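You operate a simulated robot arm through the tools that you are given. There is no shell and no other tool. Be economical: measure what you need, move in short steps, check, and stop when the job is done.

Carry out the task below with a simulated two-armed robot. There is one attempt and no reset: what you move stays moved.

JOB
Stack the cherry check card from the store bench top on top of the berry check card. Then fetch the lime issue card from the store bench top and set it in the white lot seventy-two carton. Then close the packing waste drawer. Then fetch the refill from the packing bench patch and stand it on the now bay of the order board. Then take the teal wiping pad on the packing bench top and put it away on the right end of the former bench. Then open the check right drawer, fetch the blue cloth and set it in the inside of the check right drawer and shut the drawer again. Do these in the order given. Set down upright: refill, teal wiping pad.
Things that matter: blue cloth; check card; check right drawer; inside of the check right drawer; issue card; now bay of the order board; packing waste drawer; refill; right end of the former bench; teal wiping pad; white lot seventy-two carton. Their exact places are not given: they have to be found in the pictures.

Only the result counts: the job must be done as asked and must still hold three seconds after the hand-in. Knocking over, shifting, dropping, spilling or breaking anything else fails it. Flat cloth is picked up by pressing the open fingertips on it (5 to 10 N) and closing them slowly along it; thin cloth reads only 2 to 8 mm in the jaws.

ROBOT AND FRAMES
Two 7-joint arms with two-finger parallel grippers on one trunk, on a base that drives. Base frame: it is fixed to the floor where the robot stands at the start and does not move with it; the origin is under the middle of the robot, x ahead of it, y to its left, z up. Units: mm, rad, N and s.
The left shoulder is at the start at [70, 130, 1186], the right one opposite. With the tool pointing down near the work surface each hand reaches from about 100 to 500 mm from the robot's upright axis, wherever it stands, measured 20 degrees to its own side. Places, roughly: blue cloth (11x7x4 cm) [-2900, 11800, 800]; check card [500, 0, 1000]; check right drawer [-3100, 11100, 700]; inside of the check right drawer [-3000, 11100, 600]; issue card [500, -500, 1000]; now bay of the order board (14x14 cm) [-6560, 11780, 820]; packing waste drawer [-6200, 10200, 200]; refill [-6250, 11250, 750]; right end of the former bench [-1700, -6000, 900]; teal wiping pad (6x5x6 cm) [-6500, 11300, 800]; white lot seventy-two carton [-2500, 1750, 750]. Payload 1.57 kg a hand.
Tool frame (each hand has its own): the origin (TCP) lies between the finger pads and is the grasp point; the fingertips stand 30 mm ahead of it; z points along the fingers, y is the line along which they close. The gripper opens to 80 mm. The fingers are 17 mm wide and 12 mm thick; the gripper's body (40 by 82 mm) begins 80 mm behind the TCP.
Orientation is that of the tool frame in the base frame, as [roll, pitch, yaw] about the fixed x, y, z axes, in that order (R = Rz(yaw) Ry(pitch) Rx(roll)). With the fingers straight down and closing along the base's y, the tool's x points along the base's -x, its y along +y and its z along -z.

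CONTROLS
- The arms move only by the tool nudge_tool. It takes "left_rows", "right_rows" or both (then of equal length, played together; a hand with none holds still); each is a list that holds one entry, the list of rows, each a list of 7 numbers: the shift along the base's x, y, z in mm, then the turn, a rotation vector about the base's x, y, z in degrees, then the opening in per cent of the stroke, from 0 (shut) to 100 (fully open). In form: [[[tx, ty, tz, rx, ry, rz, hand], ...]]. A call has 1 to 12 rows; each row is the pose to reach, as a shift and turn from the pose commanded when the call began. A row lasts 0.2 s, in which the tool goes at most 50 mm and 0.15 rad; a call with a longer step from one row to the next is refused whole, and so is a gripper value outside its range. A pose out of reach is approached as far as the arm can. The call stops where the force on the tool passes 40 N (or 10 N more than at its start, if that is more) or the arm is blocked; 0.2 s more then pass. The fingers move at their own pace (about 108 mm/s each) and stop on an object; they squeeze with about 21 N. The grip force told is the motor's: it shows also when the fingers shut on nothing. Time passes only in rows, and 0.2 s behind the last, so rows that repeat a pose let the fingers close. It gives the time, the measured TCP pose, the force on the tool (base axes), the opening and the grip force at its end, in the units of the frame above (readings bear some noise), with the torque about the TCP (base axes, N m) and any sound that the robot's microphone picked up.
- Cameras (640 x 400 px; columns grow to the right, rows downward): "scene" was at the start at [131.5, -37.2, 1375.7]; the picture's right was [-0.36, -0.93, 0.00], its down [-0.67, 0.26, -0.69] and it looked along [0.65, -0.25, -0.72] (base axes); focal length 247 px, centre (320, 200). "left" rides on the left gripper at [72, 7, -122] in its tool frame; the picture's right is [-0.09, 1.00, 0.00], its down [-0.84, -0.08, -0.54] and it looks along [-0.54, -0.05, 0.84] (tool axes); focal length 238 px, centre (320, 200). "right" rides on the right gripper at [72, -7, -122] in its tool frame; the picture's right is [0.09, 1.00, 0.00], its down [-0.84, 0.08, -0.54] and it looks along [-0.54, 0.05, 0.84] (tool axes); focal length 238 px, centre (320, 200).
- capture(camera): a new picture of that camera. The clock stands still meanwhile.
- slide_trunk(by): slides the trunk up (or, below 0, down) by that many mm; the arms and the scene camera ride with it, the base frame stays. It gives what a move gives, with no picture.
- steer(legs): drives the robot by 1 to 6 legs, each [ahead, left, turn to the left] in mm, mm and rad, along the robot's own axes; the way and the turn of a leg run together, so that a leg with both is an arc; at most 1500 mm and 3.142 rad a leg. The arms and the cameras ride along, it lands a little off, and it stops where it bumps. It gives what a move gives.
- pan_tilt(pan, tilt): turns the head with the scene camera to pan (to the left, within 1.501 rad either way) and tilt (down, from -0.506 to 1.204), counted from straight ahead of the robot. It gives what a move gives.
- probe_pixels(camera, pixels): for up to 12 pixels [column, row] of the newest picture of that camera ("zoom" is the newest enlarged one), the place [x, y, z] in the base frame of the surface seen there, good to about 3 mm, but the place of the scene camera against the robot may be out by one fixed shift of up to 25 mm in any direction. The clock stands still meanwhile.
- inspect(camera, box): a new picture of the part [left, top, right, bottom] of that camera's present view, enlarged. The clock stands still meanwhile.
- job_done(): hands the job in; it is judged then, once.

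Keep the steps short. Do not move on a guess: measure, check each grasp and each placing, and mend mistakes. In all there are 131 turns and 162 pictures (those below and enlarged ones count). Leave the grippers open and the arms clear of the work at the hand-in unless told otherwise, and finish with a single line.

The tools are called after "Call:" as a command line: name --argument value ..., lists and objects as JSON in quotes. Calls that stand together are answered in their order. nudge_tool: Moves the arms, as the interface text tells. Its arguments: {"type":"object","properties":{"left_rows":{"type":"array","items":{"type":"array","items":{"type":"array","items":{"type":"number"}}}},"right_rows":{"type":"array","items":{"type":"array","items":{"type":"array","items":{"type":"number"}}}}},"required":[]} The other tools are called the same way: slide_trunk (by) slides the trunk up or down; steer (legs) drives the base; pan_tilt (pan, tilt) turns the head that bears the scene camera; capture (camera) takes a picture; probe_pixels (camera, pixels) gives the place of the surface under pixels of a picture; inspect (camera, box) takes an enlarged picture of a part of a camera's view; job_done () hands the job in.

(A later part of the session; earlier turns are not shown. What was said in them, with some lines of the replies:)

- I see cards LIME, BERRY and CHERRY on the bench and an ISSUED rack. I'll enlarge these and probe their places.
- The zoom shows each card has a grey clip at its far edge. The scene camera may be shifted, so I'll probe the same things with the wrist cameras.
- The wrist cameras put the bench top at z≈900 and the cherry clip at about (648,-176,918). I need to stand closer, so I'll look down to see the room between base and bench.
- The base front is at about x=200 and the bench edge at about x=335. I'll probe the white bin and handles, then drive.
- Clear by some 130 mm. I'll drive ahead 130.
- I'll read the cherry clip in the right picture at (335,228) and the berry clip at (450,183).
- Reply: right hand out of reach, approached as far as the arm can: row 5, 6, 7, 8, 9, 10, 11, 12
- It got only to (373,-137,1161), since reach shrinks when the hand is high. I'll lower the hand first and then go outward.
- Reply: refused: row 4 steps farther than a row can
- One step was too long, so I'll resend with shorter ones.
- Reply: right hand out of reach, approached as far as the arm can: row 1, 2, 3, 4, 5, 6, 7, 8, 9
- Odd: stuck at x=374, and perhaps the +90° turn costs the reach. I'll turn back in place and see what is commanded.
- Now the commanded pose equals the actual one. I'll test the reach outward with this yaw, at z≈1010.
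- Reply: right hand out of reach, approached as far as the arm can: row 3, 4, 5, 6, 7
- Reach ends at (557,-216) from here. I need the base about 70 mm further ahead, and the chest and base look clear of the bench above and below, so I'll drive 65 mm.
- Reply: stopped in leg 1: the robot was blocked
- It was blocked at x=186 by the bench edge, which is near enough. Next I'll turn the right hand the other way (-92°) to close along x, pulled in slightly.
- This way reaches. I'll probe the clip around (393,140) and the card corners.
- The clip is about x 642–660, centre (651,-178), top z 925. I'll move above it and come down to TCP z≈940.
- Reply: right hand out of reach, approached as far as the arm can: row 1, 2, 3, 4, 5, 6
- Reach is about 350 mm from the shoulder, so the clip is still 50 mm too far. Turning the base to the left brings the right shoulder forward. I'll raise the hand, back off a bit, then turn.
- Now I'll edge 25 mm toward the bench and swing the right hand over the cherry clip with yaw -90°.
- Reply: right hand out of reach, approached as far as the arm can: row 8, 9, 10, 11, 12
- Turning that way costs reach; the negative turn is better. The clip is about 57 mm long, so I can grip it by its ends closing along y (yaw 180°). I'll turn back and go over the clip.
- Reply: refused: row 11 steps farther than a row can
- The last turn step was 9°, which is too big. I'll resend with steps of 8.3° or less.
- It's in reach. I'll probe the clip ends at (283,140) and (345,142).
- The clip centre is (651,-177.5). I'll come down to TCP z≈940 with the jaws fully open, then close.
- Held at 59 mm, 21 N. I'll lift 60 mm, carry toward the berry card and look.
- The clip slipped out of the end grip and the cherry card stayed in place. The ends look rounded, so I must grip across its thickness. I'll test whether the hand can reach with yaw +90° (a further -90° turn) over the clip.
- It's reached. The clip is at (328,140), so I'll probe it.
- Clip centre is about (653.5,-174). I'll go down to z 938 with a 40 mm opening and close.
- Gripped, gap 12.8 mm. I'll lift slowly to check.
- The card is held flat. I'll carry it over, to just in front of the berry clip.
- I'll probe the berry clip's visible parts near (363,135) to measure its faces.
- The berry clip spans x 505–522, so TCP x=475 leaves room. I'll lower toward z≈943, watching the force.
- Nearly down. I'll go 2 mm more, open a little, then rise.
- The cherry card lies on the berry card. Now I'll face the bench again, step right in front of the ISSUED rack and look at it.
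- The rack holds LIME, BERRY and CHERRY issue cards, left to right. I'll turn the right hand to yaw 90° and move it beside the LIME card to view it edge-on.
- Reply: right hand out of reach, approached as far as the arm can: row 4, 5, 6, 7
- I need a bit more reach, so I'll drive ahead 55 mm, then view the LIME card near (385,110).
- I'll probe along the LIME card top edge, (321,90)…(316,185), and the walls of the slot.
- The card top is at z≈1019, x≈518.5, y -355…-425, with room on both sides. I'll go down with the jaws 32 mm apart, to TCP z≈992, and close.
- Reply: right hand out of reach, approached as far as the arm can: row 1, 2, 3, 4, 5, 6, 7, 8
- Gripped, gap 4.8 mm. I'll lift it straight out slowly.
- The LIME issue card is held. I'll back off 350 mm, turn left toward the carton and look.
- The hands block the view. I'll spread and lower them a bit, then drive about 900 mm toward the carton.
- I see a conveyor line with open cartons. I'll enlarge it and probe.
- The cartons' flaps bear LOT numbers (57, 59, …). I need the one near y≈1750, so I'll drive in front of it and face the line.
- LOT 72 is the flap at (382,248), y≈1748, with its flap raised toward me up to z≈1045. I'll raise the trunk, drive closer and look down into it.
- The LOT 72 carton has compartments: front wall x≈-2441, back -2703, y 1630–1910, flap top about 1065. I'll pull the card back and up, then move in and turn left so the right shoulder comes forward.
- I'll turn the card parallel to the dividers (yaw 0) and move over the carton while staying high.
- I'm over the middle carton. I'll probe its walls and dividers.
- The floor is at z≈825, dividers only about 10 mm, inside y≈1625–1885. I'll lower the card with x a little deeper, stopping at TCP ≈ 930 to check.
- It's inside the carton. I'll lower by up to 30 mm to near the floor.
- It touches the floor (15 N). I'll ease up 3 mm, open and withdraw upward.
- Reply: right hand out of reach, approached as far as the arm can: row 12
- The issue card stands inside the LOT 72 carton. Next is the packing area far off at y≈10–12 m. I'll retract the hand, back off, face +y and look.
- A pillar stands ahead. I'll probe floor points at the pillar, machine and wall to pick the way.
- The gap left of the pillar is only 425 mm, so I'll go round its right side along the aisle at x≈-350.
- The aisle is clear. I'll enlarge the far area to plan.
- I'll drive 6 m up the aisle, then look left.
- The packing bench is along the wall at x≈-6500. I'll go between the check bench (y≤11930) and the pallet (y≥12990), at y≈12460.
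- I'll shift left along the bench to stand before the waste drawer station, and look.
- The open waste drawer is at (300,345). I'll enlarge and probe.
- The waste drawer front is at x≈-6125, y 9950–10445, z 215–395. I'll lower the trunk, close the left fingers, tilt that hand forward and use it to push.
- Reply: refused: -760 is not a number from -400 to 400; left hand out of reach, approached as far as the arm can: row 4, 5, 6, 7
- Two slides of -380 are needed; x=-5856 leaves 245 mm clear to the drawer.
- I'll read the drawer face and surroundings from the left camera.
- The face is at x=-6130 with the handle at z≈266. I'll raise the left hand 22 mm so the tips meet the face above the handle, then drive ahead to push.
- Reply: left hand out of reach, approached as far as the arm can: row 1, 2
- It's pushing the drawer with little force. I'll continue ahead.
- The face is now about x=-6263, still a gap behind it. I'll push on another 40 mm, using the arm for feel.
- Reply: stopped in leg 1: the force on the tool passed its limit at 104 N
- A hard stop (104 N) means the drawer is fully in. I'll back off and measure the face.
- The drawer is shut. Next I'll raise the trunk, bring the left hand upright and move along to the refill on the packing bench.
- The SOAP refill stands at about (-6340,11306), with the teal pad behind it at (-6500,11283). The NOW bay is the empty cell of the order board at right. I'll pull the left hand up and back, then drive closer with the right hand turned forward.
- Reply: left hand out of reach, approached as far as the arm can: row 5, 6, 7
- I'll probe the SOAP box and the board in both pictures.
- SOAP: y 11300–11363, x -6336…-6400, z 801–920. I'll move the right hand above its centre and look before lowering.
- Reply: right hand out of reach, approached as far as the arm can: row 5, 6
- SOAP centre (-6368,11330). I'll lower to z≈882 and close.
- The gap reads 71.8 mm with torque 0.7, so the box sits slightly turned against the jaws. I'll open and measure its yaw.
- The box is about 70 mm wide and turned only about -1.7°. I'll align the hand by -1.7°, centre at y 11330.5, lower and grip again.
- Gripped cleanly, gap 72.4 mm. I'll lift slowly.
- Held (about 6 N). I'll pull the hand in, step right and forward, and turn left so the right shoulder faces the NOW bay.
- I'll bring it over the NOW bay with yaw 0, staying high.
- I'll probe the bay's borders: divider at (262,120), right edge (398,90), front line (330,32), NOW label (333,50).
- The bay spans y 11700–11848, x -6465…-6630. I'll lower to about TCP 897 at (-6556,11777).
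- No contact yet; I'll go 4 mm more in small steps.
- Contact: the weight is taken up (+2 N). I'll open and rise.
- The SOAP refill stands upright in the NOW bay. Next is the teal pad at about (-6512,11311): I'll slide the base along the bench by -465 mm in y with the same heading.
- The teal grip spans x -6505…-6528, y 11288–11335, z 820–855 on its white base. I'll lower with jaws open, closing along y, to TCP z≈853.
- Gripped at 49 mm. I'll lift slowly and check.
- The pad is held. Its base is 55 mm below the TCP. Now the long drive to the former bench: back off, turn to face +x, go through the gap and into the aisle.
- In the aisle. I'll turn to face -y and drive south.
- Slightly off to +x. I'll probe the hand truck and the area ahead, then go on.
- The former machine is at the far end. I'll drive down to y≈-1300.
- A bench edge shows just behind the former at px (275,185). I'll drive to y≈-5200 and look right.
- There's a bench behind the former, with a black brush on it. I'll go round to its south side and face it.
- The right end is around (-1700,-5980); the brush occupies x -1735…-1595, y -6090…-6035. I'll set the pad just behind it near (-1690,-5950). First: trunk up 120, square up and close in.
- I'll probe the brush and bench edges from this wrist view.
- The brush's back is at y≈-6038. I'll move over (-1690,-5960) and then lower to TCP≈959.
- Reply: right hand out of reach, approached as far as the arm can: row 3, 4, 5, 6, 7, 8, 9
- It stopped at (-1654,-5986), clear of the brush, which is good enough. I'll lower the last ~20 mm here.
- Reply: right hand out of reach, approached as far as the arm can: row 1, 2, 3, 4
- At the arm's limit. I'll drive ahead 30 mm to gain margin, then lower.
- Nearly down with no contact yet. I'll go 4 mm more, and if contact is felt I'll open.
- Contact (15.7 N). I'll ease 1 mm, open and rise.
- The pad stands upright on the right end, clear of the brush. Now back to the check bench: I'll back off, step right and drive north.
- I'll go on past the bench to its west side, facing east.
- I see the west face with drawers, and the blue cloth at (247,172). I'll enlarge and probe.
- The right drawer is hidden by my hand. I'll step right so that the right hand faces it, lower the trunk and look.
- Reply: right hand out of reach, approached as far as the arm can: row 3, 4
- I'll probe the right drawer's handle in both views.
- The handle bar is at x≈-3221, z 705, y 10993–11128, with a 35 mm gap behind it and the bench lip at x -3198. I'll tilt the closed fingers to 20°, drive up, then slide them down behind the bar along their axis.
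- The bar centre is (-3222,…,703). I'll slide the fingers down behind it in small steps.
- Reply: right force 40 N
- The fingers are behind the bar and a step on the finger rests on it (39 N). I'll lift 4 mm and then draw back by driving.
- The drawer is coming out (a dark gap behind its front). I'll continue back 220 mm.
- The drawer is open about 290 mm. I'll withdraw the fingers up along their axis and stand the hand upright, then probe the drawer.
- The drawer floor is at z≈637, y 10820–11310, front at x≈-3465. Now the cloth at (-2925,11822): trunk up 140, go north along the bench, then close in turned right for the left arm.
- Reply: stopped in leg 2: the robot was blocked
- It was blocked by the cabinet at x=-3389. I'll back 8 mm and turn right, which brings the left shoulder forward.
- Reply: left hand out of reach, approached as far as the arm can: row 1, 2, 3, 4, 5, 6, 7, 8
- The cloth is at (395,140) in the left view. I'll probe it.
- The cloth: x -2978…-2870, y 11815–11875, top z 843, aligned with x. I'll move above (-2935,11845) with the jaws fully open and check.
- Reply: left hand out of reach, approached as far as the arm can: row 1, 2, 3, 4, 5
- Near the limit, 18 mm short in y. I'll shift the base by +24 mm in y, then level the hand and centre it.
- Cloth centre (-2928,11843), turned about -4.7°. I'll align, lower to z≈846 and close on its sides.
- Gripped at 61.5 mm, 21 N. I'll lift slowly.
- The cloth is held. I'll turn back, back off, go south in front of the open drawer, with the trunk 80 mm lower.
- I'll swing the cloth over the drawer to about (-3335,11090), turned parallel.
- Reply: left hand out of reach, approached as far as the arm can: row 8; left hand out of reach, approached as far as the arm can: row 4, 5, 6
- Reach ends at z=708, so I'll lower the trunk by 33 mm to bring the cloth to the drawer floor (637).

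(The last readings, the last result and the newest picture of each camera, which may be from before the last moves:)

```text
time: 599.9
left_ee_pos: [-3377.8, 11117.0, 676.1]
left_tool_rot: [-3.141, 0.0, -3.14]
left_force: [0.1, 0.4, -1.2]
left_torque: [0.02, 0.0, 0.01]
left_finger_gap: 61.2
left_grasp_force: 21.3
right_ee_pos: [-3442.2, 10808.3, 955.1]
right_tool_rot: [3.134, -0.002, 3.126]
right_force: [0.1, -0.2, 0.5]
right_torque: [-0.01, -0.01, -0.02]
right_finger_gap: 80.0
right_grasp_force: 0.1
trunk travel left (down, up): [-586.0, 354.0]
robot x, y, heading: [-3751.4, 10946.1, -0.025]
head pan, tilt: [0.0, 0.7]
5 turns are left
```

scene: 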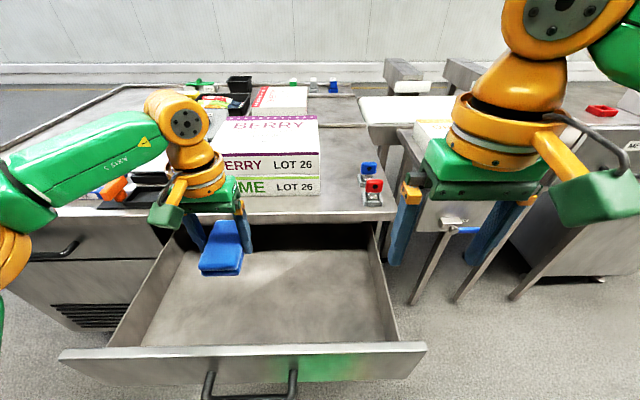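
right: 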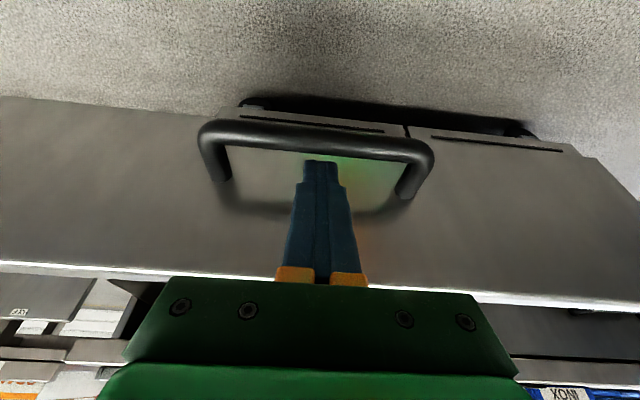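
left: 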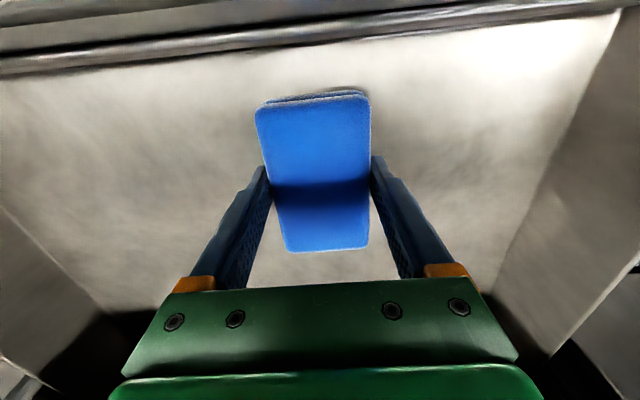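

Only a few turns are left. The cloth is about 4 mm above the drawer floor. I'll release it, raise the hand, drive back, then close the fingers in front of the handle bar at z≈712 ready to push.

Call:
nudge_tool --left_rows '[[[0, 0, 0, 0, 0, 0, 80], [0, 0, 0, 0, 0, 0, 100], [0, 0, 0, 0, 0, 0, 100], [0, 0, 20, 0, 0, 0, 100], [0, 0, 50, 0, 0, 0, 100], [0, 0, 90, 0, 0, 0, 100], [0, 0, 130, 0, 0, 0, 100], [0, 0, 165, 0, 0, 0, 100]]]'

Call:
capture --camera "left"

Call:
steer --legs '[[-205, 0, 0.025]]'

Call:
nudge_tool --left_rows '[[[0, -15, 0, 0, 0, 0, 0], [0, -30, 0, 0, 0, 0, 0], [0, -45, -20, 0, 0, 0, 0], [0, -52, -50, 0, 0, 0, 0], [0, -52, -80, 0, 0, 0, 0], [0, -52, -110, 0, 0, 0, 0], [0, -52, -128, 0, 0, 0, 0]]]'

Call:
capture --camera "left"

Call:
capture --camera "scene"

```text
time: 601.7
left_ee_pos: [-3379.0, 11117.3, 841.1]
left_tool_rot: [-3.14, 0.002, -3.139]
left_force: [0.8, 0.4, 0.3]
left_torque: [-0.02, 0.0, 0.0]
left_finger_gap: 79.9
left_grasp_force: 0.1
right_ee_pos: [-3441.5, 10807.5, 954.5]
right_tool_rot: [3.135, 0.0, 3.128]
right_force: [0.2, -0.2, 0.2]
right_torque: [-0.03, -0.04, -0.02]
right_finger_gap: 79.9
right_grasp_force: 0.1
trunk travel left (down, up): [-586.0, 354.0]
robot x, y, heading: [-3751.8, 10944.4, -0.022]
head pan, tilt: [0.0, 0.7]
```

```text
29 pictures are left
```

left: 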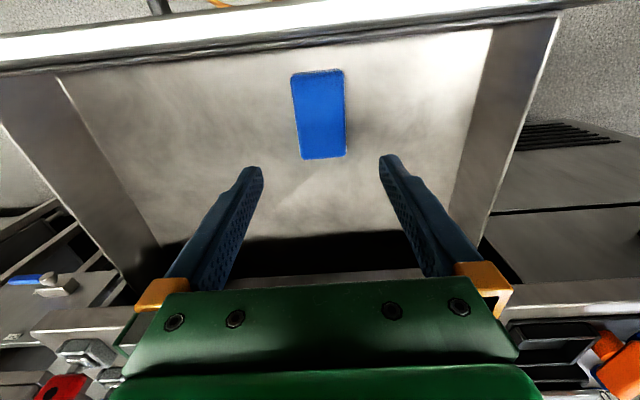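

```text
time: 603.3
left_ee_pos: [-3589.4, 11128.2, 841.5]
left_tool_rot: [-3.139, -0.002, -3.115]
left_force: [-0.3, -0.4, -0.3]
left_torque: [-0.01, 0.01, 0.01]
left_finger_gap: 79.9
left_grasp_force: 0.0
right_ee_pos: [-3646.5, 10817.0, 954.5]
right_tool_rot: [3.135, 0.0, -3.131]
right_force: [0.3, 1.4, -0.7]
right_torque: [0.0, 0.01, -0.01]
right_finger_gap: 80.0
right_grasp_force: 0.1
trunk travel left (down, up): [-586.0, 354.0]
robot x, y, heading: [-3956.1, 10949.8, 0.005]
head pan, tilt: [0.0, 0.7]
```

```text
time: 604.9
left_ee_pos: [-3597.8, 11086.7, 717.5]
left_tool_rot: [-3.139, 0.003, -3.116]
left_force: [0.4, 1.0, -0.3]
left_torque: [0.0, 0.0, -0.02]
left_finger_gap: 0.1
left_grasp_force: 21.1
left hand out of reach, approached as far as the arm can: row 6, 7
right_ee_pos: [-3645.3, 10817.9, 954.8]
right_tool_rot: [3.135, 0.0, -3.131]
right_force: [0.0, -0.6, -0.1]
right_torque: [-0.02, 0.02, -0.06]
right_finger_gap: 79.9
right_grasp_force: 0.0
trunk travel left (down, up): [-586.0, 354.0]
robot x, y, heading: [-3953.3, 10947.9, 0.001]
head pan, tilt: [0.0, 0.7]
```

```text
28 pictures are left
```

left: 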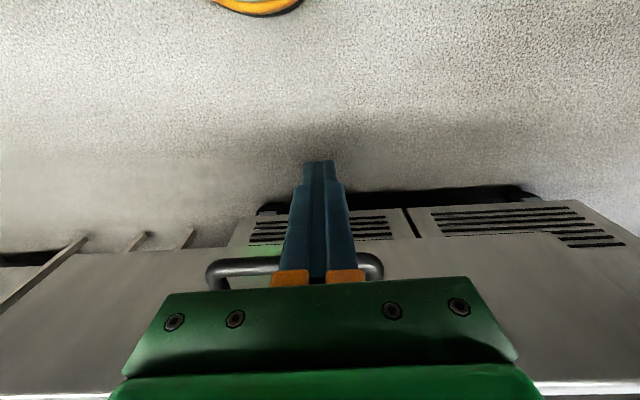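

```text
27 pictures are left
4 turns are left
```

scene: 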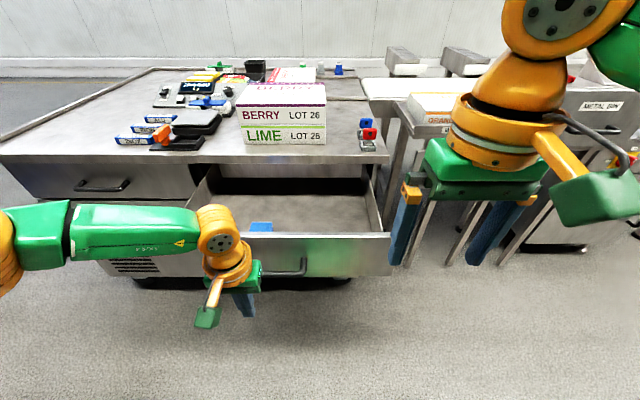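

The cloth lies in the drawer, and the closed left fingers are in front of the handle bar. I'll drive ahead until the stop to shut it, look, then back off and look again.

Call:
steer --legs '[[300, 0, 0], [80, 0, 0]]'

Call:
capture --camera "left"

Call:
capture --camera "scene"

Call:
probe_pixels --camera "left" --pixels '[[150, 260], [480, 260], [240, 230], [150, 300], [200, 200], [450, 200]]'

```text
time: 607.6
left_ee_pos: [-3240.3, 11089.2, 719.4]
left_tool_rot: [3.141, -0.016, -3.118]
left_force: [-5.0, -0.5, 3.2]
left_torque: [-0.06, -0.64, -0.06]
left_finger_gap: 0.4
left_grasp_force: 20.8
right_ee_pos: [-3282.2, 10820.7, 954.7]
right_tool_rot: [3.133, 0.001, -3.129]
right_force: [-0.7, 0.3, -0.9]
right_torque: [-0.01, -0.01, 0.04]
right_finger_gap: 80.1
right_grasp_force: 0.0
trunk travel left (down, up): [-586.0, 354.0]
robot x, y, heading: [-3590.9, 10949.9, 0.011]
head pan, tilt: [0.0, 0.7]
stopped in leg 2: the force on the tool passed its limit at 139 N (the readings are from after the stop); the commanded pose is now the measured one
```

```text
26 pictures are left
```

left: 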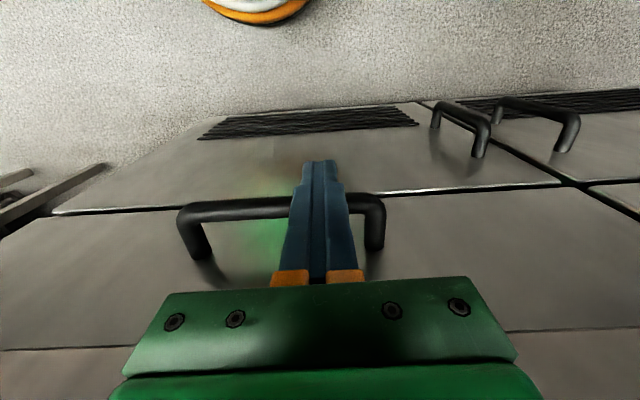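

```text
25 pictures are left
```

scene: 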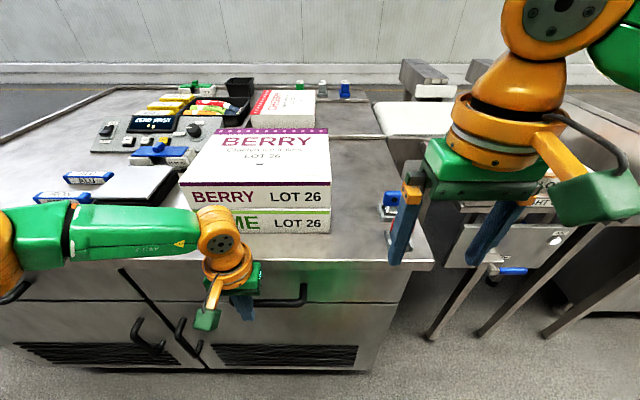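

```text
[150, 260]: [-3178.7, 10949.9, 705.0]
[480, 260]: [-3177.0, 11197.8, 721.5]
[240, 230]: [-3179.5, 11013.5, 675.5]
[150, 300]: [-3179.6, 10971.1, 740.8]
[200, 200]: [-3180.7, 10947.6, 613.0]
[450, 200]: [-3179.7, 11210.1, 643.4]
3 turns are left
```

The drawer face is back at x≈-3179, flush and shut. I'll back off, raise and open the left hand, and check once.

Call:
steer --legs '[[-400, 0, 0]]'

Call:
nudge_tool --left_rows '[[[0, 0, 30, 0, 0, 0, 50], [0, 0, 60, 0, 0, 0, 100], [0, 0, 90, 0, 0, 0, 100], [0, 0, 90, 0, 0, 0, 100]]]'

Call:
capture --camera "scene"

```text
time: 610.1
left_ee_pos: [-3631.8, 11086.8, 718.1]
left_tool_rot: [-3.141, -0.017, -3.118]
left_force: [-0.7, -0.8, 0.3]
left_torque: [0.04, -0.03, 0.01]
left_finger_gap: 0.0
left_grasp_force: 20.8
right_ee_pos: [-3673.0, 10816.6, 953.8]
right_tool_rot: [3.135, -0.003, -3.129]
right_force: [0.6, -0.6, -0.3]
right_torque: [-0.01, 0.0, 0.0]
right_finger_gap: 80.2
right_grasp_force: 0.0
trunk travel left (down, up): [-586.0, 354.0]
robot x, y, heading: [-3984.4, 10947.6, 0.01]
head pan, tilt: [0.0, 0.7]
```

```text
time: 611.1
left_ee_pos: [-3630.4, 11086.3, 809.0]
left_tool_rot: [-3.14, -0.018, -3.118]
left_force: [-0.1, 0.3, -0.4]
left_torque: [0.01, -0.03, 0.01]
left_finger_gap: 80.4
left_grasp_force: 0.0
right_ee_pos: [-3672.8, 10817.0, 953.8]
right_tool_rot: [3.133, -0.002, -3.129]
right_force: [0.1, 0.1, 0.0]
right_torque: [-0.05, -0.04, 0.02]
right_finger_gap: 80.1
right_grasp_force: 0.1
trunk travel left (down, up): [-586.0, 354.0]
robot x, y, heading: [-3985.9, 10948.7, 0.004]
head pan, tilt: [0.0, 0.7]
```

```text
24 pictures are left
2 turns are left
```

scene: 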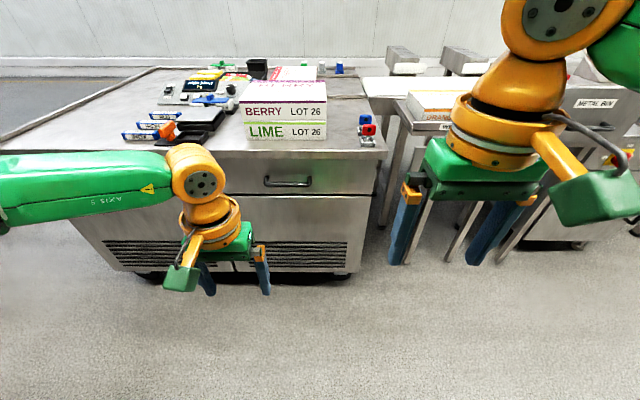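

The drawer is shut, both grippers are open and the arms are clear, so I'll hand the job in.

Call:
job_done

```text
The job is handed in.
```

All six steps were carried out in the order given and the job is handed in; I have not seen the judged result.
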